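You operate a simulated robot arm through the tools that you are given. There is no shell and no other tool. Be economical: measure what you need, move in short steps, check, and stop when the job is done.

The job below is to be done with a simulated robot arm. You get a single attempt, and the scene is never put back.

## Task
Open the right grey drawer, fetch the 1.0 blue spool from the top of the side table and set it inside and shut the drawer again. Take the short black cable on the third stock shelf from the bottom and put it away in the inside of the flat tray. Any order will do.
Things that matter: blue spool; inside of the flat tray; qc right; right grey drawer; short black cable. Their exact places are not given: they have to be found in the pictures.

Only the result counts: the job must be done as asked and must still hold three seconds after the hand-in. Knocking over, shifting, dropping, spilling or breaking anything else fails it.

## Robot
A 7-joint arm with a fingered hand on a trunk, on a base that drives. Base frame: it is fixed to the floor where the robot stands at the start and does not move with it; the origin is under the middle of the robot, x ahead of it, y to its left, z up; the surface under the hand at the start is at about z = 850. Readings come in mm, rad, newtons and seconds.
With the tool pointing down near the work surface it reaches from about 340 to 820 mm from the robot's upright axis, wherever it stands. Its first joint turns from -2.007 to 2.007 rad. Places, roughly: blue spool [-3000, -1750, 750]; inside of the flat tray (19x15 cm) [-2880, -1480, 760]; qc right [800, -100, 700]; right grey drawer [700, -100, 700]; short black cable [-3250, 750, 1000]. Payload 5 kg.
Tool frame: the origin (TCP) lies between the finger pads and is the grasp point; the fingertips stand 32 mm ahead of it; z points along the fingers, y is the line along which they close. The gripper opens to 160 mm. The gripper's body begins 89 mm behind the TCP. The gripper is a hand of 4 fingers: y runs from the thumb to the fingers, the wrist lies at [0, 0, -267] in the tool frame.
Orientation is told as [roll, pitch, yaw] about the base's x, y, z axes, in that order, counted from this pose: with the fingers straight down and closing along the base's y, the tool's x points along the base's -x, its y along +y and its z along -z.

## Interface
- The arm moves only by the tool play_rows. Its argument "series" is a list of rows, each an object (a shift or turn left out is 0) with "xyz": the shift along the tool's x, y, z in mm, a list of three; "angular": the turn, a rotation vector about the tool's x, y, z in rad, a list of three. In form: [{"xyz": [tx, ty, tz], "angular": [rx, ry, rz]}, ...]. A call has 1 to 20 rows; each row shifts and turns the commanded pose from where the row before left it, along the tool's axes as they then stand. Each row takes 0.2 s and may step no farther than 50 mm and 0.15 rad from the row before; otherwise, the whole call is refused. Where a pose cannot be reached the arm comes as near as it can. A force on the tool above 40 N (or 10 N above the force at the start of the call, whichever is more), or a blocked arm, ends the call early, and 0.2 s more pass. In this call time passes only in rows, and 0.2 s behind the last. The reply holds the time, the measured pose of the TCP, the force on the tool along the base axes, the opening and the grip force, in the units named above and with some noise, with the torque about the TCP (base axes, N m) and any sound that the robot's microphone picked up.
- Cameras (640 x 400 px; columns grow to the right, rows downward): "scene" is now at [-8.5, 135.5, 1775]; the picture's right is [-0.36, -0.93, 0.00], its down [-0.87, 0.33, -0.36] and it looks along [0.34, -0.13, -0.93] (base axes); focal length 263 px, centre (320, 200). "wrist" rides on the gripper at [80, -4, -114] in the tool frame; the picture's right is [0.05, 1.00, 0.00], its down [-0.82, 0.04, -0.58] and it looks along [-0.58, 0.03, 0.82] (tool axes); focal length 265 px, centre (320, 200).
- get_image(camera): a new picture of that camera. The clock stands still meanwhile.
- move_column(by): slides the trunk up (or, below 0, down) by that many mm; the arm and the scene camera ride with it, the base frame stays. It gives what a move gives, with no picture.
- base_move(legs): drives the robot by 1 to 6 legs, each [ahead, turn to the left] in mm and rad, along the robot's own axes; the way and the turn of a leg run together, so that a leg with both is an arc; at most 1500 mm and 3.142 rad a leg. The arm and the cameras ride along, it lands a little off, and it stops where it bumps. It gives what a move gives.
- set_fingers(finger1, finger2, finger3, thumb_bend): sets how far each is bent, from 0 (flat) to 1 (curled in); at 0.3 the hand is open as for a grip, at 0.7 the pads meet at the TCP. One left out holds its place. A second passes; each finger stops where it meets its share of the squeeze, and holds until it gets a number again. It is the only way to open and close the hand. It gives what a move gives, with no picture; readings hold the bend of each and the force on the fingers (four entries, about 0 where the hand has none), thumb and palm.
- head_to(pan, tilt): turns the head with the scene camera to pan (to the left, within 2.705 rad either way) and tilt (down, from -0.506 to 1.204), counted from straight ahead of the robot. It gives what a move gives.
- point_at(camera, pixels): for up to 12 pixels [column, row] of the newest picture of that camera ("zoom" is the newest enlarged one), the place [x, y, z] in the base frame of the surface seen there, good to about 3 mm. The clock stands still meanwhile.
- enlarge(camera, box): a new picture of the part [left, top, right, bottom] of that camera's present view, enlarged. The clock stands still meanwhile.
- finish_job(): hands the job in; it is judged then, once.

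Go step by step. Measure first, check grasps and placings, and put right what went wrong. The budget is 110 turns and 98 pictures, counting those below and the enlarged ones. Unless the task says otherwise, let go and move clear before handing in, and close with one line.

The tools are called after "Call:" by a JSON object that holds its "fn" and its "kwargs". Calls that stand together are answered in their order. play_rows: Moves the arm, as the interface text tells. Its arguments: {"type":"object","properties":{"series":{"type":"array"}},"required":["series"]} The other tools are called the same way: move_column (by) slides the trunk up or down; set_fingers (finger1, finger2, finger3, thumb_bend) moves the fingers one by one; base_move (legs) drives the base; head_to (pan, tilt) turns the head that bears the scene camera; get_image (camera) takes a picture; point_at (camera, pixels) gives the place of the surface under pixels of a picture; enlarge (camera, box) takes an enlarged picture of a part of a camera's view; finish_job () hands the job in.

At the start:

```text
clock: 0.0
eef_pos: [581.5, -20.7, 939.5]
ee_rot: [0.0, -0.001, 0.0]
force: [-0.8, 0.5, 0.1]
torque: [-0.01, 0.0, 0.0]
width: 160.1
grasp_force: 0.1
shape: jaw
bend: [0.3, 0.3, 0.3, 0.3]
finger forces: [0.1, 0.0, 0.1, 0.1, 0.1, 0.1]
trunk travel left (down, up): [-925.0, 65.0]
robot x, y, heading: [-1.7, -1.5, -0.003]
head pan, tilt: [-0.365, 1.201]
```

scene: 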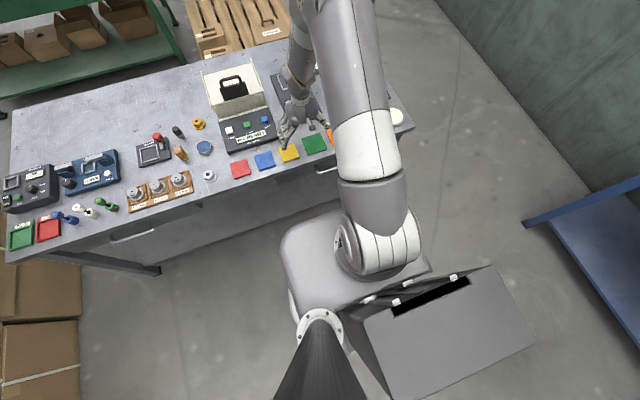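
wrist: 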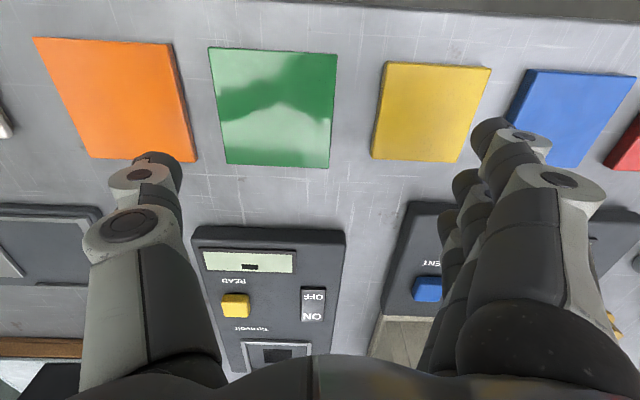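

The bench is ahead, with drawer handles near pixels (130,235) and (325,170) in its front edge. I'll tilt the head to see the bench front and surroundings.

Call:
{"fn": "head_to", "kwargs": {"pan": 0.0, "tilt": 0.9}}

Call:
{"fn": "get_image", "kwargs": {"camera": "scene"}}

Call:
{"fn": "head_to", "kwargs": {"pan": 2.6, "tilt": 0.3}}

Call:
{"fn": "get_image", "kwargs": {"camera": "scene"}}

Call:
{"fn": "head_to", "kwargs": {"pan": -2.6, "tilt": 0.3}}

Call:
{"fn": "get_image", "kwargs": {"camera": "scene"}}

```text
clock: 0.8
eef_pos: [579.9, -22.3, 939.8]
ee_rot: [0.001, 0.0, -0.002]
force: [0.4, -0.7, 0.8]
torque: [0.03, 0.0, 0.0]
width: 159.7
grasp_force: 0.1
shape: jaw
bend: [0.3, 0.3, 0.3, 0.3]
finger forces: [0.0, 0.1, 0.0, 0.1, 0.0, 0.0]
trunk travel left (down, up): [-925.0, 65.0]
robot x, y, heading: [1.9, -1.9, -0.002]
head pan, tilt: [0.0, 0.901]
```

```text
95 pictures are left
```

scene: 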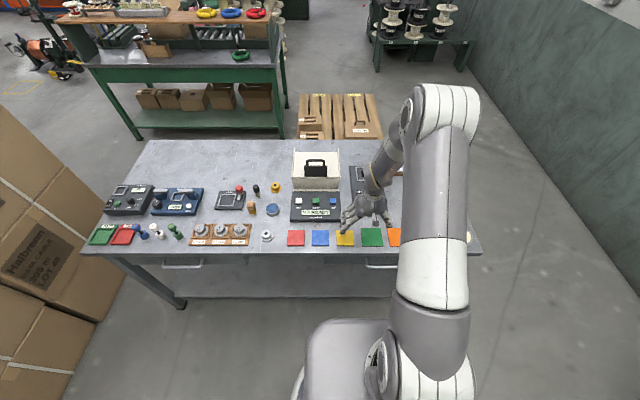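

```text
clock: 3.2
eef_pos: [581.0, -21.4, 939.7]
ee_rot: [0.002, 0.0, -0.001]
force: [0.1, 0.5, -0.1]
torque: [-0.02, -0.01, 0.01]
width: 159.8
grasp_force: 0.1
shape: jaw
bend: [0.3, 0.3, 0.3, 0.3]
finger forces: [0.0, 0.0, 0.1, 0.0, 0.0, 0.0]
trunk travel left (down, up): [-925.0, 65.0]
robot x, y, heading: [-0.1, -0.3, -0.002]
head pan, tilt: [2.601, 0.3]
```

```text
94 pictures are left
```

scene: 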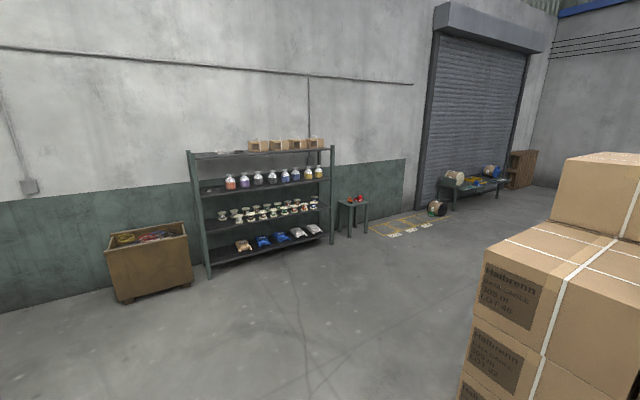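

```text
clock: 7.2
eef_pos: [580.5, -22.6, 940.4]
ee_rot: [-0.002, 0.0, -0.001]
force: [0.3, 0.1, 0.7]
torque: [0.03, 0.01, -0.03]
width: 159.9
grasp_force: 0.0
shape: jaw
bend: [0.3, 0.3, 0.3, 0.3]
finger forces: [0.0, 0.1, 0.0, 0.0, 0.0, 0.0]
trunk travel left (down, up): [-925.0, 65.0]
robot x, y, heading: [0.8, 2.1, 0.002]
head pan, tilt: [-2.601, 0.3]
```

```text
93 pictures are left
```

scene: 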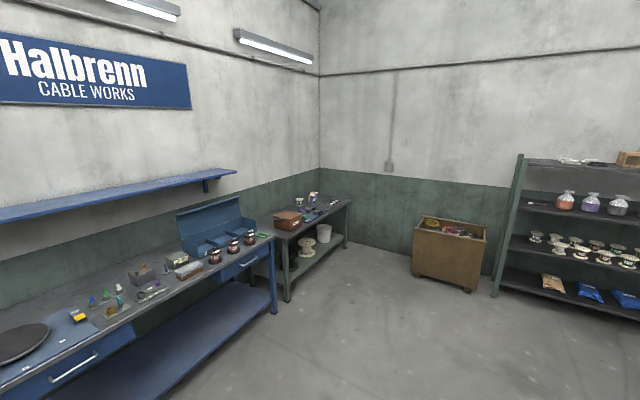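

The side table is the dark one at (310,230) in the last picture; the stock shelf is at right. I'll enlarge both.

Call:
{"fn": "enlarge", "kwargs": {"camera": "scene", "box": [240, 170, 368, 250]}}

Call:
{"fn": "point_at", "kwargs": {"camera": "scene", "pixels": [[298, 203], [312, 198], [290, 218], [332, 207], [349, 201], [288, 298], [345, 245], [440, 280], [530, 205], [273, 238]]}}

Call:
{"fn": "enlarge", "kwargs": {"camera": "scene", "box": [490, 140, 640, 234]}}

```text
5.00 times, centred on (304, 210) of scene
```

zoom: 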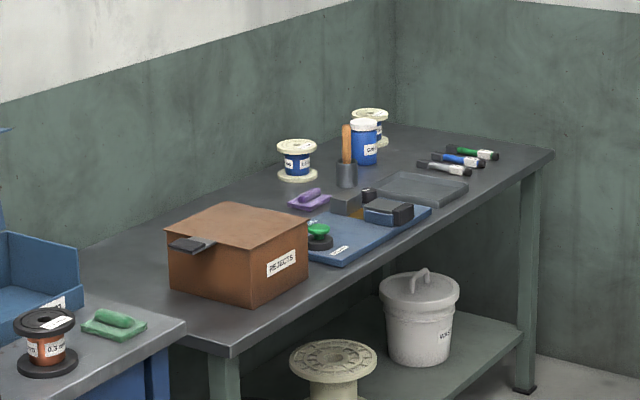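

```text
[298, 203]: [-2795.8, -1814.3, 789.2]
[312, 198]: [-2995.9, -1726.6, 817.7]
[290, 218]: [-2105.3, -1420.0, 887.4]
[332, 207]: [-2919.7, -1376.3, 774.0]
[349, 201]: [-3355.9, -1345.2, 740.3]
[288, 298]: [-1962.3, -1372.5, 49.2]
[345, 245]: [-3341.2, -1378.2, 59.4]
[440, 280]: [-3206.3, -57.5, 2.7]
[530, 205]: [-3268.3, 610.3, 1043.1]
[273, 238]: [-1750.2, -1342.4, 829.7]
```

```text
4.26 times, centred on (565, 187) of scene
```

zoom: 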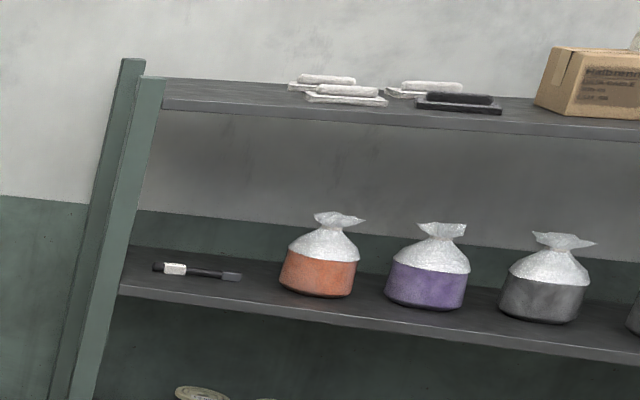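

Short black cable seen on the third shelf around (-3270,620,1040). The tray is at zoom (420,188), and spools at (297,160) and (370,125). First the drawer: I measure its handle.

Call:
{"fn": "head_to", "kwargs": {"pan": -0.1, "tilt": 0.95}}

Call:
{"fn": "enlarge", "kwargs": {"camera": "scene", "box": [80, 180, 460, 320]}}

```text
clock: 9.5
eef_pos: [580.0, -21.4, 940.3]
ee_rot: [0.0, 0.0, 0.0]
force: [0.5, -0.7, 0.5]
torque: [-0.03, -0.01, -0.02]
width: 159.8
grasp_force: 0.0
shape: jaw
bend: [0.3, 0.3, 0.3, 0.3]
finger forces: [0.0, 0.0, 0.0, 0.0, 0.1, 0.0]
trunk travel left (down, up): [-925.0, 65.0]
robot x, y, heading: [0.6, 0.4, -0.002]
head pan, tilt: [-0.099, 0.949]
```

```text
1.68 times, centred on (270, 250) of scene
```

zoom: 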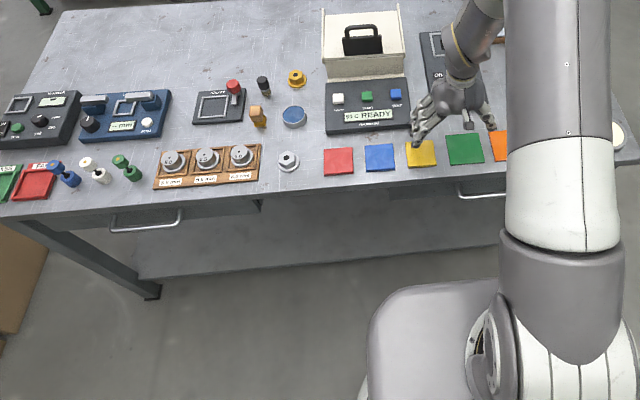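

Call:
{"fn": "point_at", "kwargs": {"camera": "zoom", "pixels": [[458, 186], [460, 196], [480, 197], [500, 196], [145, 229], [112, 230], [180, 221], [440, 182], [230, 190]]}}

```text
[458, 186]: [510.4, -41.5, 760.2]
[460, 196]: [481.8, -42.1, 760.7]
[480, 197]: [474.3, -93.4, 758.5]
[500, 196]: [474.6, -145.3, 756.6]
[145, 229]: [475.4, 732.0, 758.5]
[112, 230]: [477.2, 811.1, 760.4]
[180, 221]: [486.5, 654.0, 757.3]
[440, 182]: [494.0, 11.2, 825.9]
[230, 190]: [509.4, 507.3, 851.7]
```

The right handle bar is at x≈475, z≈758, running from y≈-42 towards -200. I'll back off to get room for pulling with a horizontal hand.

Call:
{"fn": "base_move", "kwargs": {"legs": [[-470, 0]]}}

Call:
{"fn": "play_rows", "kwargs": {"series": [{"xyz": [-39.9, 0, -3], "angular": [0, -0.15, 0]}, {"xyz": [-39.9, 0, -3], "angular": [0, -0.15, 0]}, {"xyz": [-39.9, 0, -3], "angular": [0, -0.15, 0]}, {"xyz": [-39.9, 0, -3], "angular": [0, -0.15, 0]}, {"xyz": [-39.9, 0, -3], "angular": [0, -0.15, 0]}, {"xyz": [-39.9, 0, -3], "angular": [0, -0.15, 0]}, {"xyz": [-39.9, 0, -3], "angular": [0, -0.15, 0]}, {"xyz": [-39.9, 0, -3], "angular": [0, -0.15, 0]}, {"xyz": [-39.9, 0, -3], "angular": [0, -0.15, 0]}, {"xyz": [-39.9, 0, -3], "angular": [0, -0.15, 0]}, {"xyz": [-18.9, 0, -0.7], "angular": [0, -0.071, 0]}]}}

Call:
{"fn": "play_rows", "kwargs": {"series": [{"angular": [0, 0, 0.15]}, {"angular": [0, 0, 0.15]}, {"angular": [0, 0, 0.15]}, {"angular": [0, 0, 0.15]}, {"angular": [0, 0, 0.15]}, {"angular": [0, 0, 0.15]}, {"angular": [0, 0, 0.15]}, {"angular": [0, 0, 0.15]}, {"angular": [0, 0, 0.15]}, {"angular": [0, 0, 0.15]}, {"angular": [0, 0, 0.071]}]}}

Call:
{"fn": "get_image", "kwargs": {"camera": "scene"}}

```text
clock: 12.3
eef_pos: [104.9, -26.4, 940.1]
ee_rot: [0.001, -0.001, -0.017]
force: [0.3, 0.0, 0.1]
torque: [-0.02, 0.02, -0.02]
width: 159.7
grasp_force: 0.1
shape: jaw
bend: [0.3, 0.3, 0.3, 0.3]
finger forces: [0.0, 0.0, 0.0, 0.0, 0.0, 0.0]
trunk travel left (down, up): [-925.0, 65.0]
robot x, y, heading: [-473.1, 3.9, -0.016]
head pan, tilt: [-0.099, 0.949]
```

```text
clock: 14.7
eef_pos: [372.4, -30.0, 1206.0]
ee_rot: [3.1, -1.569, -3.117]
force: [-0.2, 0.3, 0.2]
torque: [0.01, -0.02, -0.01]
width: 159.7
grasp_force: 0.0
shape: jaw
bend: [0.3, 0.3, 0.3, 0.3]
finger forces: [0.0, 0.0, 0.0, 0.0, 0.0, 0.0]
trunk travel left (down, up): [-925.0, 65.0]
robot x, y, heading: [-471.8, 1.8, -0.018]
head pan, tilt: [-0.099, 0.949]
```

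```text
clock: 17.1
eef_pos: [373.5, -30.9, 1208.0]
ee_rot: [1.571, 0.001, -1.587]
force: [-0.7, 0.3, 0.8]
torque: [-0.02, 0.01, 0.0]
width: 159.8
grasp_force: 0.0
shape: jaw
bend: [0.3, 0.3, 0.3, 0.3]
finger forces: [0.0, 0.0, 0.1, 0.0, 0.1, 0.0]
trunk travel left (down, up): [-925.0, 65.0]
robot x, y, heading: [-474.2, 0.5, -0.015]
head pan, tilt: [-0.099, 0.949]
```

```text
89 pictures are left
```

scene: 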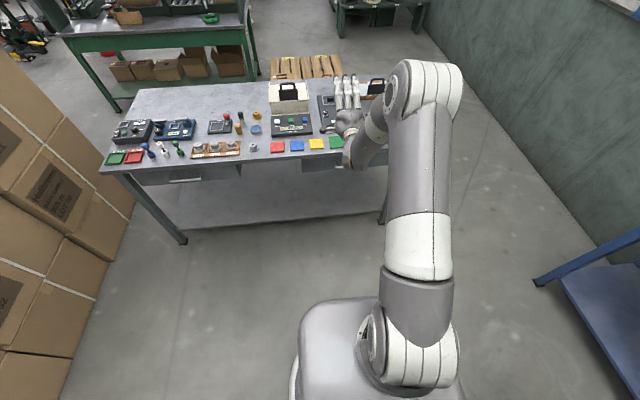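

The hand is now horizontal, with the fingers above and the thumb below. I move it right to y≈-115, half-close it and lower the trunk to handle height.

Call:
{"fn": "play_rows", "kwargs": {"series": [{"xyz": [-43, 0, -10]}, {"xyz": [-43, 0, -10]}]}}

Call:
{"fn": "set_fingers", "kwargs": {"finger1": 0.5, "finger2": 0.5, "finger3": 0.5, "thumb_bend": 0.5}}

Call:
{"fn": "move_column", "kwargs": {"by": -450}}

Call:
{"fn": "get_image", "kwargs": {"camera": "wrist"}}

Call:
{"fn": "get_image", "kwargs": {"camera": "scene"}}

```text
clock: 17.7
eef_pos: [350.9, -117.7, 1207.9]
ee_rot: [1.57, 0.0, -1.585]
force: [0.0, 0.0, 0.3]
torque: [-0.02, 0.02, -0.02]
width: 160.1
grasp_force: 0.2
shape: jaw
bend: [0.3, 0.3, 0.3, 0.3]
finger forces: [0.0, 0.0, 0.0, 0.0, 0.0, 0.1]
trunk travel left (down, up): [-925.0, 65.0]
robot x, y, heading: [-474.9, 1.0, -0.014]
head pan, tilt: [-0.099, 0.949]
```

```text
clock: 18.7
eef_pos: [351.5, -118.7, 1207.5]
ee_rot: [1.569, 0.0, -1.587]
force: [-0.4, 1.1, -0.5]
torque: [0.0, 0.02, 0.01]
width: 92.0
grasp_force: 0.0
shape: fingers
bend: [0.5, 0.5, 0.5, 0.5]
finger forces: [0.0, 0.0, 0.0, 0.0, 0.0, 0.1]
trunk travel left (down, up): [-925.0, 65.0]
robot x, y, heading: [-474.3, 5.4, -0.019]
head pan, tilt: [-0.099, 0.949]
```

```text
refused: -450 is not a number from -400 to 400
```

```text
88 pictures are left
```

wrist: 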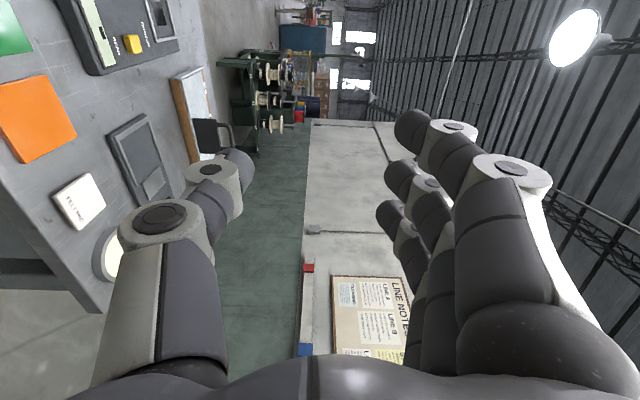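

```text
87 pictures are left
```

scene: 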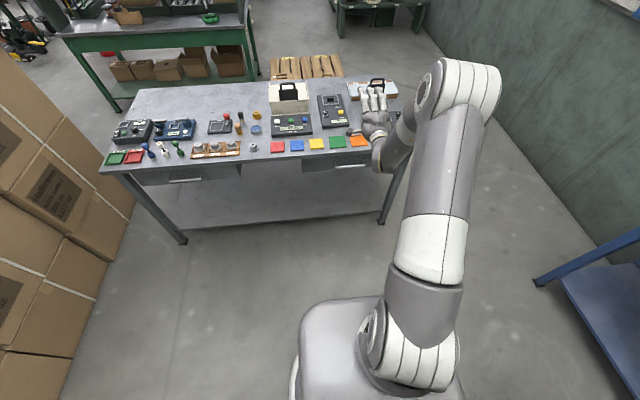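

The column moves at most 400 at a time, so I lower it in two steps.

Call:
{"fn": "move_column", "kwargs": {"by": -350}}

Call:
{"fn": "move_column", "kwargs": {"by": -99}}

Call:
{"fn": "get_image", "kwargs": {"camera": "wrist"}}

Call:
{"fn": "get_image", "kwargs": {"camera": "scene"}}

```text
clock: 22.1
eef_pos: [350.9, -117.8, 857.6]
ee_rot: [1.571, 0.001, -1.587]
force: [-0.3, -0.7, 0.8]
torque: [0.03, -0.01, -0.01]
width: 92.0
grasp_force: 0.0
shape: fingers
bend: [0.5, 0.5, 0.5, 0.5]
finger forces: [0.0, 0.1, 0.0, 0.1, 0.0, 0.0]
trunk travel left (down, up): [-575.0, 415.0]
robot x, y, heading: [-474.3, 3.9, -0.015]
head pan, tilt: [-0.099, 0.949]
```

```text
clock: 23.5
eef_pos: [352.3, -118.2, 759.2]
ee_rot: [1.572, 0.001, -1.587]
force: [-0.2, -0.2, 0.1]
torque: [-0.02, -0.01, 0.0]
width: 92.3
grasp_force: 0.2
shape: fingers
bend: [0.5, 0.5, 0.5, 0.5]
finger forces: [0.0, 0.0, 0.1, 0.1, 0.0, 0.0]
trunk travel left (down, up): [-476.0, 514.0]
robot x, y, heading: [-471.8, 4.0, -0.016]
head pan, tilt: [-0.099, 0.949]
```

```text
86 pictures are left
```

wrist: 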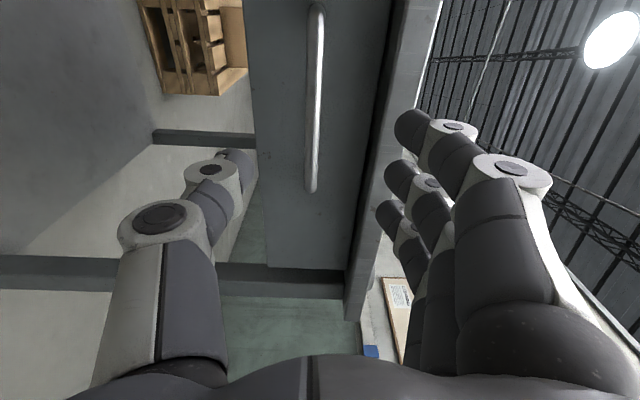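

```text
85 pictures are left
```

scene: 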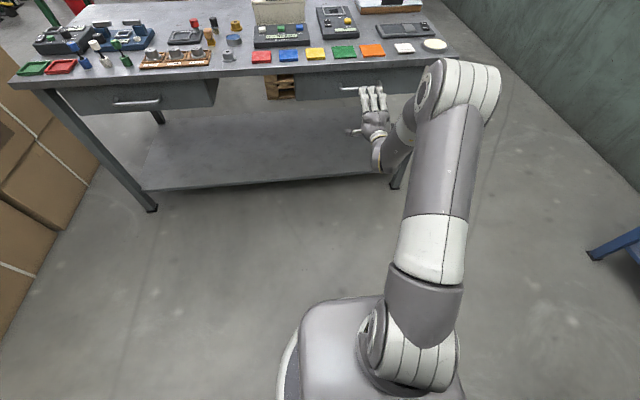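

The wrist view shows the handle bar from (316,8) to (311,188); I measure it with the drawer's face.

Call:
{"fn": "point_at", "kwargs": {"camera": "wrist", "pixels": [[316, 20], [314, 60], [313, 100], [311, 150], [311, 185], [285, 120], [345, 120], [262, 150], [375, 120], [280, 262], [405, 60]]}}

```text
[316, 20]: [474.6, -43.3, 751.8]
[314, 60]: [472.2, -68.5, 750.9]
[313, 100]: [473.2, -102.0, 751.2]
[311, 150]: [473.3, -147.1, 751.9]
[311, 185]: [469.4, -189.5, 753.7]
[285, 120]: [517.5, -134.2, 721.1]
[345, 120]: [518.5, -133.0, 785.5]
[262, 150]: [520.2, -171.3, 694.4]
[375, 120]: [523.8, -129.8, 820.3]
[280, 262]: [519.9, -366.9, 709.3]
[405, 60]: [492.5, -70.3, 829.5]
```

Bar centre is about (478,-117,753), drawer face at x=518. I advance so the TCP is at x≈472 and close.

Call:
{"fn": "play_rows", "kwargs": {"series": [{"xyz": [0, -6, 40]}, {"xyz": [0, 0, 40]}, {"xyz": [0, 0, 40]}]}}

Call:
{"fn": "set_fingers", "kwargs": {"finger1": 0.8, "finger2": 0.8, "finger3": 0.8, "thumb_bend": 0.8}}

Call:
{"fn": "get_image", "kwargs": {"camera": "wrist"}}

```text
clock: 24.3
eef_pos: [474.1, -119.3, 750.2]
ee_rot: [1.567, -0.001, -1.587]
force: [0.0, -0.2, 0.2]
torque: [-0.04, 0.04, 0.0]
width: 91.9
grasp_force: 0.0
shape: fingers
bend: [0.5, 0.5, 0.5, 0.5]
finger forces: [0.0, 0.0, 0.0, 0.1, 0.1, 0.0]
trunk travel left (down, up): [-476.0, 514.0]
robot x, y, heading: [-469.4, 0.5, -0.013]
head pan, tilt: [-0.099, 0.949]
```

```text
clock: 25.3
eef_pos: [474.5, -119.3, 751.1]
ee_rot: [1.571, -0.001, -1.585]
force: [0.6, 0.4, 5.7]
torque: [-0.06, 0.06, 0.05]
width: 16.2
grasp_force: 2.8
shape: fingers
bend: [0.79, 0.78, 0.79, 0.77]
finger forces: [2.0, 0.1, 3.1, 0.1, 0.1, 0.0]
trunk travel left (down, up): [-476.0, 514.0]
robot x, y, heading: [-474.6, 2.1, -0.017]
head pan, tilt: [-0.099, 0.949]
```

```text
84 pictures are left
```

wrist: 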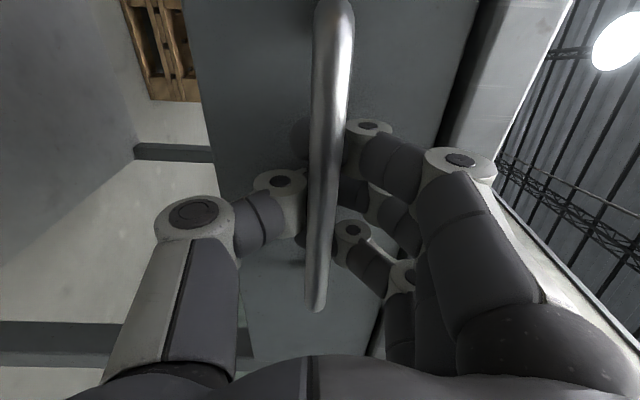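

The fingers curl behind the bar. I pull gently.

Call:
{"fn": "play_rows", "kwargs": {"series": [{"xyz": [0, 0, -15]}, {"xyz": [0, 0, -20]}, {"xyz": [0, 0, -25]}, {"xyz": [0, 0, -30]}, {"xyz": [0, 0, -30]}]}}

Call:
{"fn": "get_image", "kwargs": {"camera": "scene"}}

```text
clock: 26.5
eef_pos: [349.8, -118.4, 751.3]
ee_rot: [1.567, 0.0, -1.587]
force: [-1.0, -3.4, 2.6]
torque: [0.0, 0.05, 0.08]
width: 16.2
grasp_force: 2.3
shape: fingers
bend: [0.79, 0.78, 0.79, 0.77]
finger forces: [2.2, 0.1, 3.3, 0.0, 0.0, 0.1]
trunk travel left (down, up): [-476.0, 514.0]
robot x, y, heading: [-473.0, 3.5, -0.018]
head pan, tilt: [-0.099, 0.949]
```

```text
83 pictures are left
```

scene: 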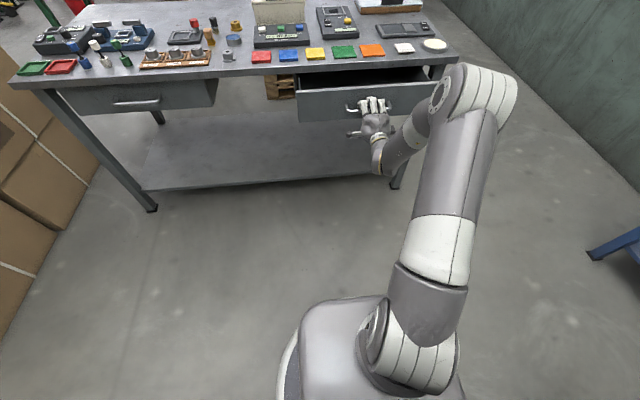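

The drawer slides out with it. I keep pulling about 160 mm more.

Call:
{"fn": "play_rows", "kwargs": {"series": [{"xyz": [0, 0, -25]}, {"xyz": [0, 0, -25]}, {"xyz": [0, 0, -25]}, {"xyz": [0, 0, -25]}, {"xyz": [0, 0, -25]}, {"xyz": [0, 0, -20]}, {"xyz": [0, 0, -15]}]}}

Call:
{"fn": "get_image", "kwargs": {"camera": "scene"}}

```text
clock: 28.1
eef_pos: [191.6, -117.7, 753.5]
ee_rot: [1.569, 0.0, -1.588]
force: [-1.7, -8.0, -4.0]
torque: [-0.06, -0.01, 0.09]
width: 16.5
grasp_force: 3.6
shape: fingers
bend: [0.79, 0.78, 0.79, 0.77]
finger forces: [1.9, 0.0, 3.4, 0.1, 1.3, 0.0]
trunk travel left (down, up): [-476.0, 514.0]
robot x, y, heading: [-471.5, 6.4, -0.016]
head pan, tilt: [-0.099, 0.949]
```

```text
82 pictures are left
```

scene: 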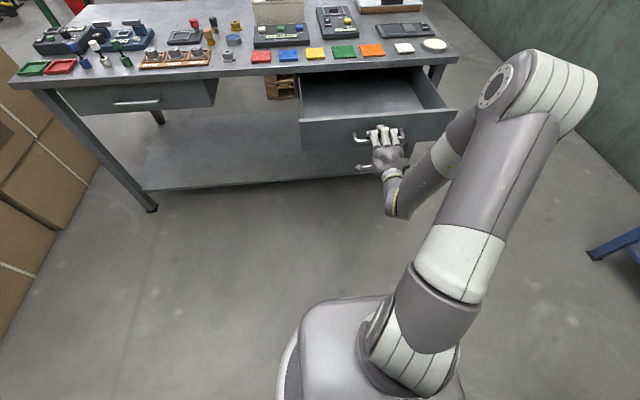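

The drawer is out about 280 mm. I release, back off, and measure its interior.

Call:
{"fn": "set_fingers", "kwargs": {"finger1": 0.45, "finger2": 0.45, "finger3": 0.45, "thumb_bend": 0.45}}

Call:
{"fn": "base_move", "kwargs": {"legs": [[-250, 0]]}}

Call:
{"fn": "get_image", "kwargs": {"camera": "scene"}}

```text
clock: 29.1
eef_pos: [192.0, -116.8, 753.8]
ee_rot: [1.571, 0.001, -1.585]
force: [0.1, -0.5, 0.8]
torque: [0.02, 0.01, 0.02]
width: 110.4
grasp_force: 0.0
shape: fingers
bend: [0.45, 0.45, 0.45, 0.45]
finger forces: [0.1, 0.0, 0.1, 0.0, 0.1, 0.0]
trunk travel left (down, up): [-476.0, 514.0]
robot x, y, heading: [-473.0, 1.9, -0.015]
head pan, tilt: [-0.099, 0.949]
```

```text
clock: 30.9
eef_pos: [-56.7, -112.2, 752.9]
ee_rot: [1.57, -0.001, -1.586]
force: [1.0, 0.8, 0.1]
torque: [0.0, -0.01, 0.02]
width: 110.5
grasp_force: 0.2
shape: fingers
bend: [0.45, 0.45, 0.45, 0.45]
finger forces: [0.1, 0.0, 0.0, 0.1, 0.1, 0.0]
trunk travel left (down, up): [-476.0, 514.0]
robot x, y, heading: [-718.9, 10.4, -0.011]
head pan, tilt: [-0.099, 0.949]
```

```text
81 pictures are left
```

scene: 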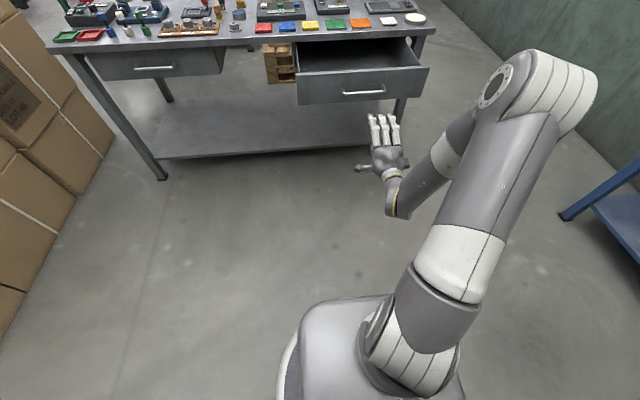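

Call:
{"fn": "point_at", "kwargs": {"camera": "scene", "pixels": [[298, 79], [427, 69], [304, 57], [418, 48], [340, 62], [380, 58], [350, 55], [364, 93], [330, 71], [400, 66]]}}

Call:
{"fn": "head_to", "kwargs": {"pan": -2.3, "tilt": 0.4}}

Call:
{"fn": "get_image", "kwargs": {"camera": "scene"}}

Call:
{"fn": "head_to", "kwargs": {"pan": 2.7, "tilt": 0.4}}

Call:
{"fn": "get_image", "kwargs": {"camera": "scene"}}

```text
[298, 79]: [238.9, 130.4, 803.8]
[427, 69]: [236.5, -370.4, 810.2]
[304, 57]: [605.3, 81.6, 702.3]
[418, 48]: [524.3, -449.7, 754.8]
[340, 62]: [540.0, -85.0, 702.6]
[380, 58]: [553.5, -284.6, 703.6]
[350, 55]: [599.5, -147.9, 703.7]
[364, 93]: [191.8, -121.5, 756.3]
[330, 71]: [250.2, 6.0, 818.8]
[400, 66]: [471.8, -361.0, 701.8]
```

```text
clock: 33.0
eef_pos: [-58.4, -112.4, 753.7]
ee_rot: [1.572, 0.0, -1.585]
force: [0.3, -0.3, -0.3]
torque: [0.0, 0.0, 0.02]
width: 110.2
grasp_force: 0.1
shape: fingers
bend: [0.45, 0.45, 0.45, 0.45]
finger forces: [0.0, 0.0, 0.0, 0.0, 0.1, 0.1]
trunk travel left (down, up): [-476.0, 514.0]
robot x, y, heading: [-721.1, 6.3, -0.011]
head pan, tilt: [-2.3, 0.4]
```

```text
80 pictures are left
```

scene: 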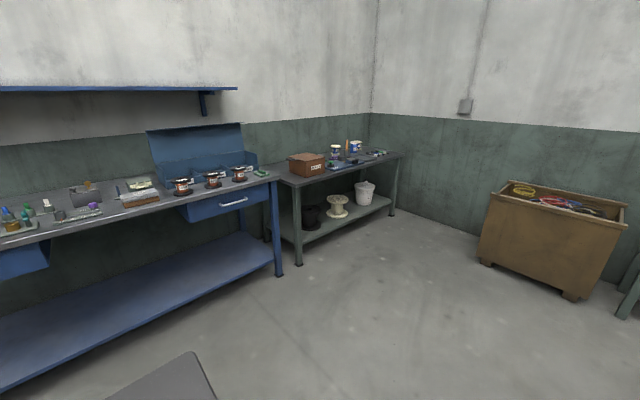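

```text
clock: 36.9
eef_pos: [-58.6, -111.1, 754.4]
ee_rot: [1.57, 0.001, -1.584]
force: [0.5, 0.5, -0.9]
torque: [0.03, 0.0, -0.01]
width: 110.3
grasp_force: 0.1
shape: fingers
bend: [0.45, 0.45, 0.45, 0.45]
finger forces: [0.0, 0.1, 0.0, 0.0, 0.0, 0.0]
trunk travel left (down, up): [-476.0, 514.0]
robot x, y, heading: [-721.0, 7.5, -0.012]
head pan, tilt: [2.7, 0.4]
```

```text
79 pictures are left
```

scene: 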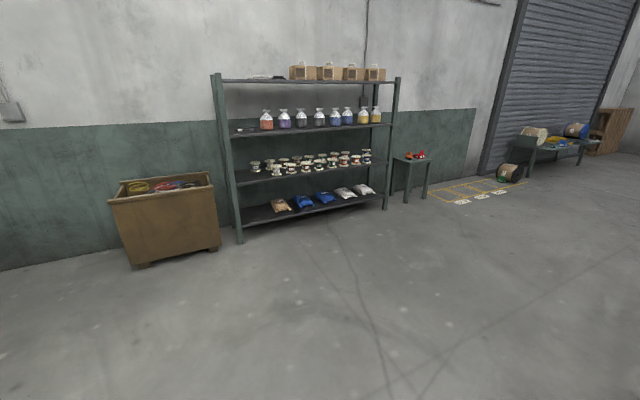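

Drawer interior: floor z≈702, front panel at x≈238. Before driving to the shelf I take measurements of the shelf posts and cable from the last picture.

Call:
{"fn": "point_at", "kwargs": {"camera": "scene", "pixels": [[233, 165], [240, 238], [231, 135], [280, 81], [247, 129], [205, 180], [385, 205], [300, 209], [300, 128], [300, 83], [140, 262], [217, 245]]}}

Call:
{"fn": "enlarge", "kwargs": {"camera": "scene", "box": [210, 65, 310, 145]}}

Call:
{"fn": "base_move", "kwargs": {"legs": [[0, -1.75], [0, -1.75], [1100, 0]]}}

```text
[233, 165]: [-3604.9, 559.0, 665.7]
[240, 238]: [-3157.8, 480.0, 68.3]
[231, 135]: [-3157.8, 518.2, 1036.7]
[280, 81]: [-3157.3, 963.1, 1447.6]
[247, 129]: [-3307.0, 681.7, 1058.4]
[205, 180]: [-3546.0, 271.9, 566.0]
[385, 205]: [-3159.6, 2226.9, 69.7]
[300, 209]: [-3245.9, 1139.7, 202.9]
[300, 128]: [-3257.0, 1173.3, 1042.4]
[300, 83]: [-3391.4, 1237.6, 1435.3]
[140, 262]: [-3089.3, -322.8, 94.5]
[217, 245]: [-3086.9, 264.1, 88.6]
```

```text
5.00 times, centred on (260, 105) of scene
```

zoom: 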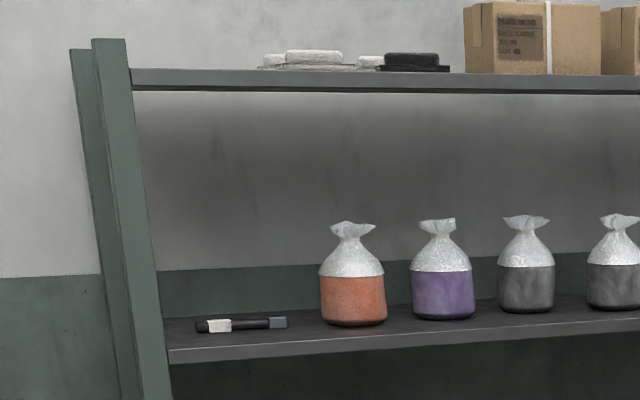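

```text
clock: 51.0
eef_pos: [-2309.2, 791.8, 753.9]
ee_rot: [1.572, -0.001, 1.172]
force: [-0.6, -1.1, -0.2]
torque: [-0.01, -0.02, -0.01]
width: 110.3
grasp_force: 0.2
shape: fingers
bend: [0.45, 0.45, 0.45, 0.45]
finger forces: [0.0, 0.1, 0.0, 0.0, 0.0, 0.0]
trunk travel left (down, up): [-476.0, 514.0]
robot x, y, heading: [-1738.9, 428.6, 2.745]
head pan, tilt: [2.7, 0.4]
```

I'm now at (-1739,429). I look at the shelf from here.

Call:
{"fn": "head_to", "kwargs": {"pan": 0.2, "tilt": 0.2}}

Call:
{"fn": "get_image", "kwargs": {"camera": "scene"}}

```text
clock: 53.3
eef_pos: [-2309.2, 792.0, 753.3]
ee_rot: [1.57, 0.001, 1.171]
force: [-0.1, -0.1, -0.1]
torque: [0.02, -0.02, -0.03]
width: 110.4
grasp_force: 0.1
shape: fingers
bend: [0.45, 0.45, 0.45, 0.45]
finger forces: [0.0, 0.0, 0.0, 0.0, 0.1, 0.1]
trunk travel left (down, up): [-476.0, 514.0]
robot x, y, heading: [-1734.5, 429.5, 2.744]
head pan, tilt: [0.201, 0.201]
```

```text
77 pictures are left
```

scene: 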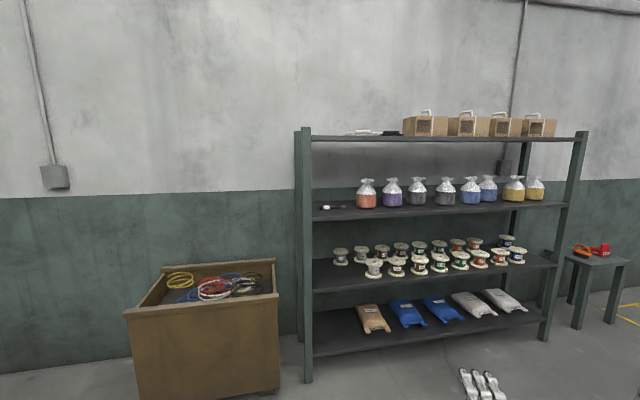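

I raise the trunk while clear of the shelf, then look at the cable closely.

Call:
{"fn": "move_column", "kwargs": {"by": 400}}

Call:
{"fn": "head_to", "kwargs": {"pan": 0.25, "tilt": 0.3}}

Call:
{"fn": "enlarge", "kwargs": {"camera": "scene", "box": [280, 130, 400, 230]}}

```text
clock: 57.1
eef_pos: [-2309.0, 790.7, 1153.7]
ee_rot: [1.572, 0.0, 1.171]
force: [0.0, -0.2, -0.3]
torque: [-0.01, 0.05, -0.01]
width: 110.4
grasp_force: 0.1
shape: fingers
bend: [0.45, 0.45, 0.45, 0.45]
finger forces: [0.0, 0.1, 0.0, 0.0, 0.0, 0.0]
trunk travel left (down, up): [-876.0, 114.0]
robot x, y, heading: [-1736.4, 431.1, 2.742]
head pan, tilt: [0.201, 0.201]
```

```text
clock: 57.8
eef_pos: [-2309.5, 791.4, 1153.6]
ee_rot: [1.571, -0.001, 1.171]
force: [0.7, 0.2, -0.8]
torque: [0.05, 0.0, 0.02]
width: 110.5
grasp_force: 0.0
shape: fingers
bend: [0.45, 0.45, 0.45, 0.45]
finger forces: [0.0, 0.0, 0.1, 0.0, 0.0, 0.1]
trunk travel left (down, up): [-876.0, 114.0]
robot x, y, heading: [-1738.4, 430.3, 2.74]
head pan, tilt: [0.25, 0.3]
```

```text
4.00 times, centred on (340, 180) of scene
```

zoom: 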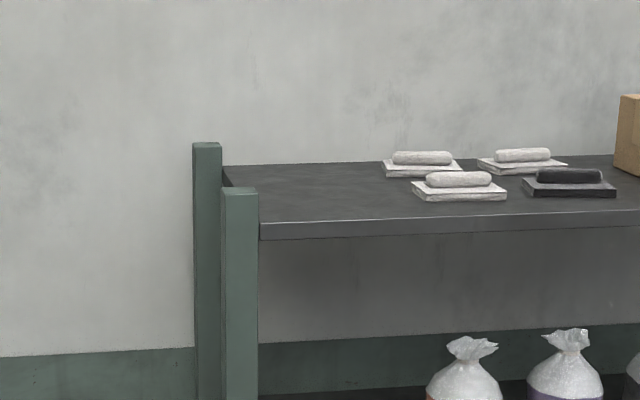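

Call:
{"fn": "enlarge", "kwargs": {"camera": "scene", "box": [320, 190, 440, 265]}}

```text
5.33 times, centred on (380, 228) of scene
```

zoom: 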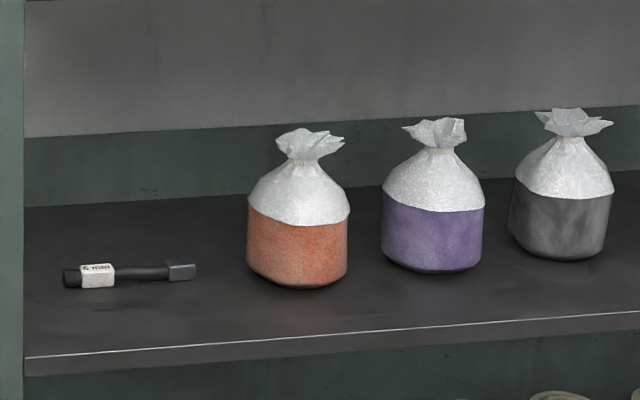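

Call:
{"fn": "point_at", "kwargs": {"camera": "zoom", "pixels": [[70, 278], [98, 274], [140, 271], [183, 269], [195, 269], [140, 300], [140, 340], [15, 300], [260, 260], [60, 220], [98, 292], [98, 262]]}}

```text
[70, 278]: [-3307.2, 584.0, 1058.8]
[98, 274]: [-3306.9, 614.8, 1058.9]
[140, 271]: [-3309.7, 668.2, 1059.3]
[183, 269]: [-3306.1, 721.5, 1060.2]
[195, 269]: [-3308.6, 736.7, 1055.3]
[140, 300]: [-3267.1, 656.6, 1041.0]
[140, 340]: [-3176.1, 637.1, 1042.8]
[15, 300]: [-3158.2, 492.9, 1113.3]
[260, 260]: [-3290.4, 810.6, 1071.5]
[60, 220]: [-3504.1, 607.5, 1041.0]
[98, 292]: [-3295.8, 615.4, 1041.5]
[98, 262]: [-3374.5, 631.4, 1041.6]
```

Cable spans y 575–740 at x≈-3310, about 18 mm high on the shelf at z=1041. I drive to about (-2300,545), facing the shelf.

Call:
{"fn": "base_move", "kwargs": {"legs": [[0, 0.203], [573, 0], [0, 0.197]]}}

```text
clock: 62.5
eef_pos: [-2955.5, 630.1, 1154.8]
ee_rot: [1.572, -0.002, 1.591]
force: [-0.4, -1.2, -0.3]
torque: [0.0, 0.01, 0.0]
width: 110.4
grasp_force: 0.0
shape: fingers
bend: [0.45, 0.45, 0.45, 0.45]
finger forces: [0.0, 0.1, 0.0, 0.1, 0.0, 0.0]
trunk travel left (down, up): [-876.0, 114.0]
robot x, y, heading: [-2287.4, 534.3, -3.125]
head pan, tilt: [0.25, 0.3]
```

Facing the shelf now. I tilt the tool 65° down about the wrist, shift it sideways, then raise the trunk.

Call:
{"fn": "play_rows", "kwargs": {"series": [{"xyz": [0, -39.9, -3], "angular": [0.15, 0, 0]}, {"xyz": [0, -39.9, -3], "angular": [0.15, 0, 0]}, {"xyz": [0, -39.9, -3], "angular": [0.15, 0, 0]}, {"xyz": [0, -39.9, -3], "angular": [0.15, 0, 0]}, {"xyz": [0, -39.9, -3], "angular": [0.15, 0, 0]}, {"xyz": [0, -39.9, -3], "angular": [0.15, 0, 0]}, {"xyz": [0, -39.9, -3], "angular": [0.15, 0, 0]}, {"xyz": [-38, -22.6, -1], "angular": [0.085, 0, 0]}]}}

Call:
{"fn": "move_column", "kwargs": {"by": 112}}

Call:
{"fn": "set_fingers", "kwargs": {"finger1": 0.45, "finger2": 0.45, "finger3": 0.45, "thumb_bend": 0.65}}

Call:
{"fn": "head_to", "kwargs": {"pan": -0.1, "tilt": 0.5}}

Call:
{"fn": "get_image", "kwargs": {"camera": "scene"}}

Call:
{"fn": "get_image", "kwargs": {"camera": "wrist"}}

```text
clock: 64.3
eef_pos: [-2799.1, 674.4, 911.2]
ee_rot: [0.434, 0.0, 1.591]
force: [-0.1, 0.4, 0.0]
torque: [-0.05, -0.02, 0.02]
width: 110.8
grasp_force: 0.0
shape: fingers
bend: [0.45, 0.45, 0.45, 0.45]
finger forces: [0.0, 0.1, 0.0, 0.1, 0.0, 0.0]
trunk travel left (down, up): [-876.0, 114.0]
robot x, y, heading: [-2283.5, 537.5, -3.12]
head pan, tilt: [0.25, 0.3]
```

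```text
clock: 65.7
eef_pos: [-2798.9, 672.8, 1021.9]
ee_rot: [0.435, 0.001, 1.591]
force: [0.0, -0.4, 0.3]
torque: [-0.03, 0.01, -0.01]
width: 110.9
grasp_force: 0.0
shape: fingers
bend: [0.45, 0.45, 0.45, 0.45]
finger forces: [0.0, 0.0, 0.0, 0.1, 0.1, 0.0]
trunk travel left (down, up): [-988.0, 2.0]
robot x, y, heading: [-2283.7, 535.0, -3.123]
head pan, tilt: [0.25, 0.3]
```

```text
clock: 66.7
eef_pos: [-2799.1, 672.7, 1022.5]
ee_rot: [0.436, 0.001, 1.592]
force: [-0.2, -0.3, -0.4]
torque: [-0.04, -0.01, 0.02]
width: 72.9
grasp_force: 0.0
shape: fingers
bend: [0.45, 0.45, 0.45, 0.65]
finger forces: [0.1, 0.0, 0.0, 0.1, 0.0, 0.0]
trunk travel left (down, up): [-988.0, 2.0]
robot x, y, heading: [-2287.2, 532.6, -3.12]
head pan, tilt: [0.25, 0.3]
```

```text
clock: 67.5
eef_pos: [-2798.5, 673.1, 1021.7]
ee_rot: [0.437, 0.001, 1.593]
force: [-0.4, 0.0, -0.4]
torque: [0.0, 0.02, 0.0]
width: 72.7
grasp_force: 0.0
shape: fingers
bend: [0.45, 0.45, 0.45, 0.65]
finger forces: [0.1, 0.0, 0.1, 0.0, 0.0, 0.0]
trunk travel left (down, up): [-988.0, 2.0]
robot x, y, heading: [-2287.4, 537.0, -3.125]
head pan, tilt: [-0.099, 0.499]
```

```text
74 pictures are left
```

scene: 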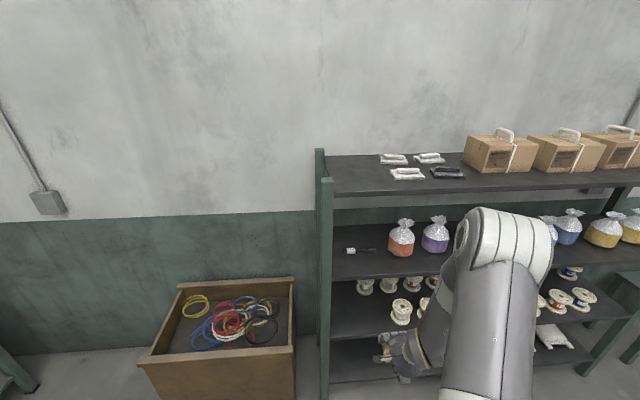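

```text
73 pictures are left
```

wrist: 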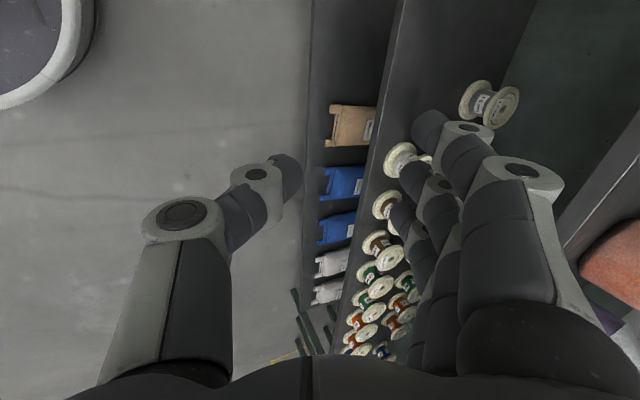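

I check where the elbow is relative to the shelf before going in.

Call:
{"fn": "point_at", "kwargs": {"camera": "scene", "pixels": [[475, 215], [455, 245], [540, 225], [500, 225], [440, 300], [425, 350], [390, 345], [490, 290], [480, 380]]}}

```text
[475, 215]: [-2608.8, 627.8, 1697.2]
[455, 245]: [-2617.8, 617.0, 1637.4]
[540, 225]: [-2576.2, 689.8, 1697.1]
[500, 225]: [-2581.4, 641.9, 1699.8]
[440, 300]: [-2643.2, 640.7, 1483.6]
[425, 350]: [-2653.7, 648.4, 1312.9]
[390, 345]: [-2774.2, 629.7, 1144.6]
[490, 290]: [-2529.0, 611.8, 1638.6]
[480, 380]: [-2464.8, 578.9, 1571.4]
```

The forearm hangs vertically from a high elbow and would hit the top shelf. I'll back off a bit, drop the trunk 300 and stretch the arm forward/up so the forearm comes in horizontally.

Call:
{"fn": "base_move", "kwargs": {"legs": [[-150, 0]]}}

Call:
{"fn": "move_column", "kwargs": {"by": -300}}

Call:
{"fn": "play_rows", "kwargs": {"series": [{"xyz": [0, 36.6, -19.4]}, {"xyz": [0, 36.6, -19.4]}, {"xyz": [0, 36.6, -19.4]}, {"xyz": [0, 36.6, -19.4]}, {"xyz": [0, 36.6, -19.4]}, {"xyz": [0, 36.6, -19.4]}, {"xyz": [0, 36.6, -19.4]}, {"xyz": [0, 36.6, -19.4]}, {"xyz": [0, 36.6, -19.4]}, {"xyz": [0, 36.6, -19.4]}, {"xyz": [0, 36.6, -19.4]}, {"xyz": [0, 36.6, -19.4]}]}}

Call:
{"fn": "get_image", "kwargs": {"camera": "scene"}}

```text
clock: 68.9
eef_pos: [-2648.8, 674.8, 1024.2]
ee_rot: [0.438, 0.0, 1.594]
force: [0.1, 0.8, -0.1]
torque: [0.01, 0.0, -0.02]
width: 72.9
grasp_force: 0.0
shape: fingers
bend: [0.45, 0.45, 0.45, 0.65]
finger forces: [0.0, 0.1, 0.0, 0.0, 0.0, 0.0]
trunk travel left (down, up): [-988.0, 2.0]
robot x, y, heading: [-2137.8, 538.7, -3.115]
head pan, tilt: [-0.099, 0.499]
```

```text
clock: 71.9
eef_pos: [-2649.3, 674.3, 722.6]
ee_rot: [0.434, -0.001, 1.594]
force: [0.2, 0.6, 0.6]
torque: [-0.04, 0.01, 0.01]
width: 72.6
grasp_force: 0.0
shape: fingers
bend: [0.45, 0.45, 0.45, 0.65]
finger forces: [0.1, 0.1, 0.0, 0.0, 0.0, 0.0]
trunk travel left (down, up): [-688.0, 302.0]
robot x, y, heading: [-2134.4, 535.2, -3.117]
head pan, tilt: [-0.099, 0.499]
```

```text
clock: 74.5
eef_pos: [-2950.2, 664.4, 1118.4]
ee_rot: [0.435, -0.001, 1.595]
force: [-0.7, 0.5, -0.7]
torque: [0.03, -0.01, 0.01]
width: 72.8
grasp_force: 0.0
shape: fingers
bend: [0.45, 0.45, 0.45, 0.65]
finger forces: [0.1, 0.0, 0.0, 0.0, 0.0, 0.0]
trunk travel left (down, up): [-688.0, 302.0]
robot x, y, heading: [-2136.5, 532.6, -3.12]
head pan, tilt: [-0.099, 0.499]
```

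```text
72 pictures are left
```

scene: 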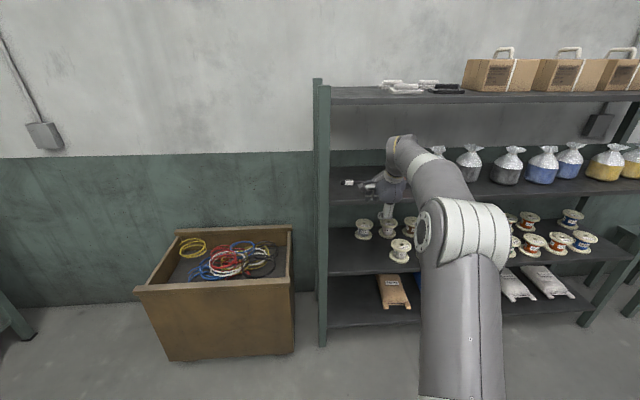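

The arm is now nearly level. I check the wrist and forearm heights.

Call:
{"fn": "point_at", "kwargs": {"camera": "scene", "pixels": [[400, 138], [392, 150], [415, 150], [440, 175], [465, 205], [375, 185], [440, 250], [388, 208]]}}

Call:
{"fn": "get_image", "kwargs": {"camera": "wrist"}}

```text
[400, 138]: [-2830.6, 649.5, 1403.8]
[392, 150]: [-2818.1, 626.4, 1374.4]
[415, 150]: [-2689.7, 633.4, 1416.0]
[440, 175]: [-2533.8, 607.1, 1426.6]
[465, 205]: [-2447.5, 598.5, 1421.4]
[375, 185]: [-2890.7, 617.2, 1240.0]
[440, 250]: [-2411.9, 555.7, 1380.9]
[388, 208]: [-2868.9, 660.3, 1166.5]
```

```text
71 pictures are left
```

wrist: 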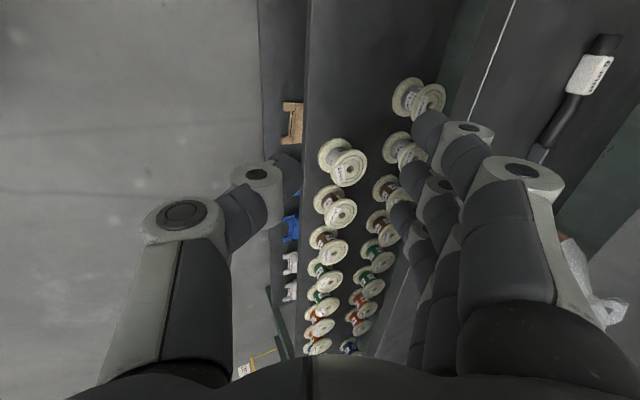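

Wrist top is 286 mm above the TCP; I check the top shelf's underside.

Call:
{"fn": "enlarge", "kwargs": {"camera": "scene", "box": [310, 70, 470, 200]}}

Call:
{"fn": "point_at", "kwargs": {"camera": "scene", "pixels": [[380, 97], [380, 101], [380, 103], [360, 102], [380, 108], [360, 165], [345, 196], [345, 200]]}}

```text
3.08 times, centred on (390, 135) of scene
```

zoom: 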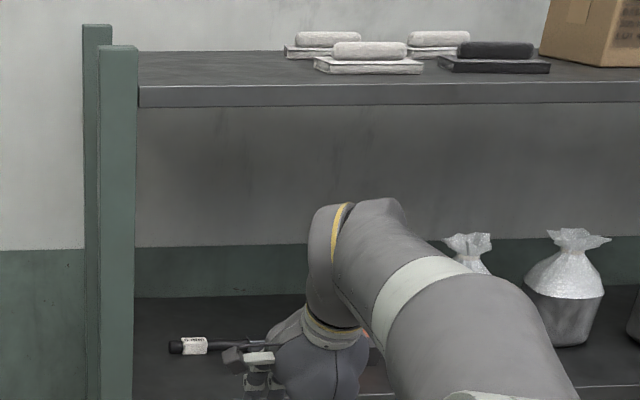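

```text
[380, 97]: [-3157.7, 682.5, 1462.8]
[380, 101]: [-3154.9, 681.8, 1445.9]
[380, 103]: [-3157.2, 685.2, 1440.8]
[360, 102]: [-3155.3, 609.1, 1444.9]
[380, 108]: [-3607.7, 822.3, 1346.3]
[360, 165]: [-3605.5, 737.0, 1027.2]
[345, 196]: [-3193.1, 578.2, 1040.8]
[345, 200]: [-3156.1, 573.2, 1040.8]
```

Underside of the top shelf is at ≈1435, so there is clearance. I lower 22 mm and drive in 310 mm.

Call:
{"fn": "play_rows", "kwargs": {"series": [{"xyz": [0, -9.3, 20]}]}}

Call:
{"fn": "base_move", "kwargs": {"legs": [[310, 0]]}}

Call:
{"fn": "get_image", "kwargs": {"camera": "wrist"}}

Call:
{"fn": "get_image", "kwargs": {"camera": "scene"}}

```text
clock: 74.9
eef_pos: [-2952.0, 663.2, 1098.4]
ee_rot: [0.437, 0.0, 1.596]
force: [0.3, 1.2, 0.1]
torque: [-0.01, 0.01, 0.03]
width: 73.0
grasp_force: 0.0
shape: fingers
bend: [0.45, 0.45, 0.45, 0.65]
finger forces: [0.1, 0.0, 0.1, 0.0, 0.0, 0.1]
trunk travel left (down, up): [-688.0, 302.0]
robot x, y, heading: [-2138.5, 537.8, -3.118]
head pan, tilt: [-0.099, 0.499]
```

```text
clock: 77.0
eef_pos: [-3268.9, 650.8, 1098.3]
ee_rot: [0.435, 0.001, 1.601]
force: [0.3, -0.1, 0.3]
torque: [0.01, -0.03, 0.0]
width: 72.9
grasp_force: 0.0
shape: fingers
bend: [0.45, 0.45, 0.45, 0.65]
finger forces: [0.0, 0.0, 0.1, 0.0, 0.1, 0.1]
trunk travel left (down, up): [-688.0, 302.0]
robot x, y, heading: [-2455.2, 528.8, -3.108]
head pan, tilt: [-0.099, 0.499]
```

```text
69 pictures are left
```

wrist: 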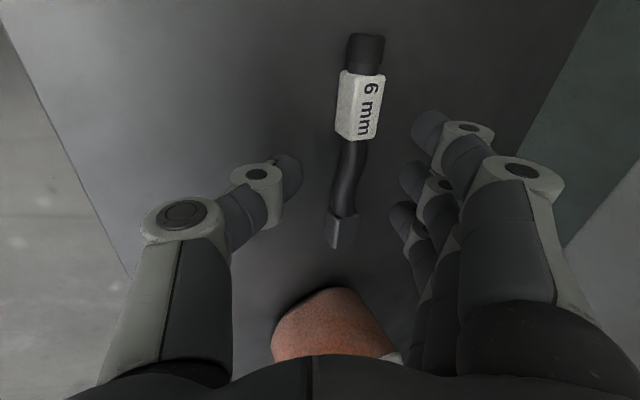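

```text
68 pictures are left
```

scene: 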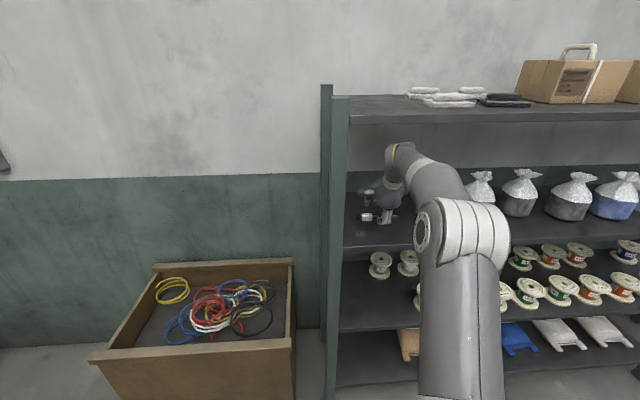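

The cable lies between thumb and fingers at (345,170). I measure it and the bag edge.

Call:
{"fn": "point_at", "kwargs": {"camera": "wrist", "pixels": [[365, 50], [360, 105], [348, 160], [345, 195], [342, 230], [335, 295], [300, 330], [300, 100], [275, 170], [440, 120], [330, 175], [362, 175]]}}

```text
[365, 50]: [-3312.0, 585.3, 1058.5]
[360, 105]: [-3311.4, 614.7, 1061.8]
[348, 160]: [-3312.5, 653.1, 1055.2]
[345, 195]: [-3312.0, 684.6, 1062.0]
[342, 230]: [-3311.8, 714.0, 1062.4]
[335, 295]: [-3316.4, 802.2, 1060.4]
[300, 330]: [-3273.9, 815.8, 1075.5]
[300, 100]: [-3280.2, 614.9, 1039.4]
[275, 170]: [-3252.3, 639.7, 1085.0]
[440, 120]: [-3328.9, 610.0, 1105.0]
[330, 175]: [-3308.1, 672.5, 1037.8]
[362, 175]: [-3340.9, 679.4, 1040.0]
```

I descend and move in most of the way, then look.

Call:
{"fn": "play_rows", "kwargs": {"series": [{"xyz": [-4, 1.7, 12]}, {"xyz": [-4, 1.7, 12]}]}}

Call:
{"fn": "get_image", "kwargs": {"camera": "wrist"}}

```text
clock: 77.6
eef_pos: [-3281.3, 658.2, 1082.1]
ee_rot: [0.441, -0.003, 1.601]
force: [3.2, 0.1, 10.5]
torque: [-0.04, -0.23, 0.03]
width: 69.7
grasp_force: 4.8
shape: fingers
bend: [0.45, 0.45, 0.45, 0.66]
finger forces: [0.0, 0.1, 0.0, 0.0, 10.0, 0.1]
trunk travel left (down, up): [-688.0, 302.0]
robot x, y, heading: [-2454.6, 530.1, -3.11]
head pan, tilt: [-0.099, 0.499]
```

```text
67 pictures are left
```

wrist: 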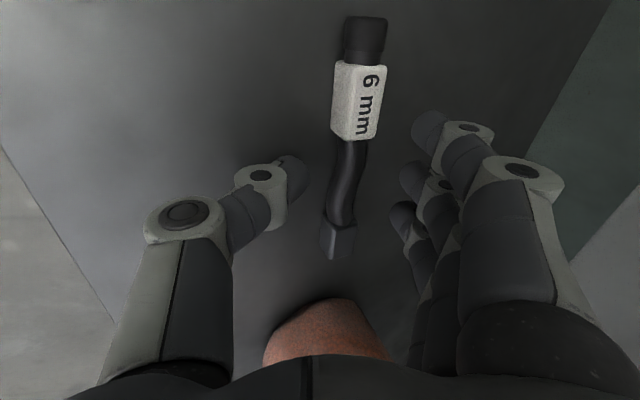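

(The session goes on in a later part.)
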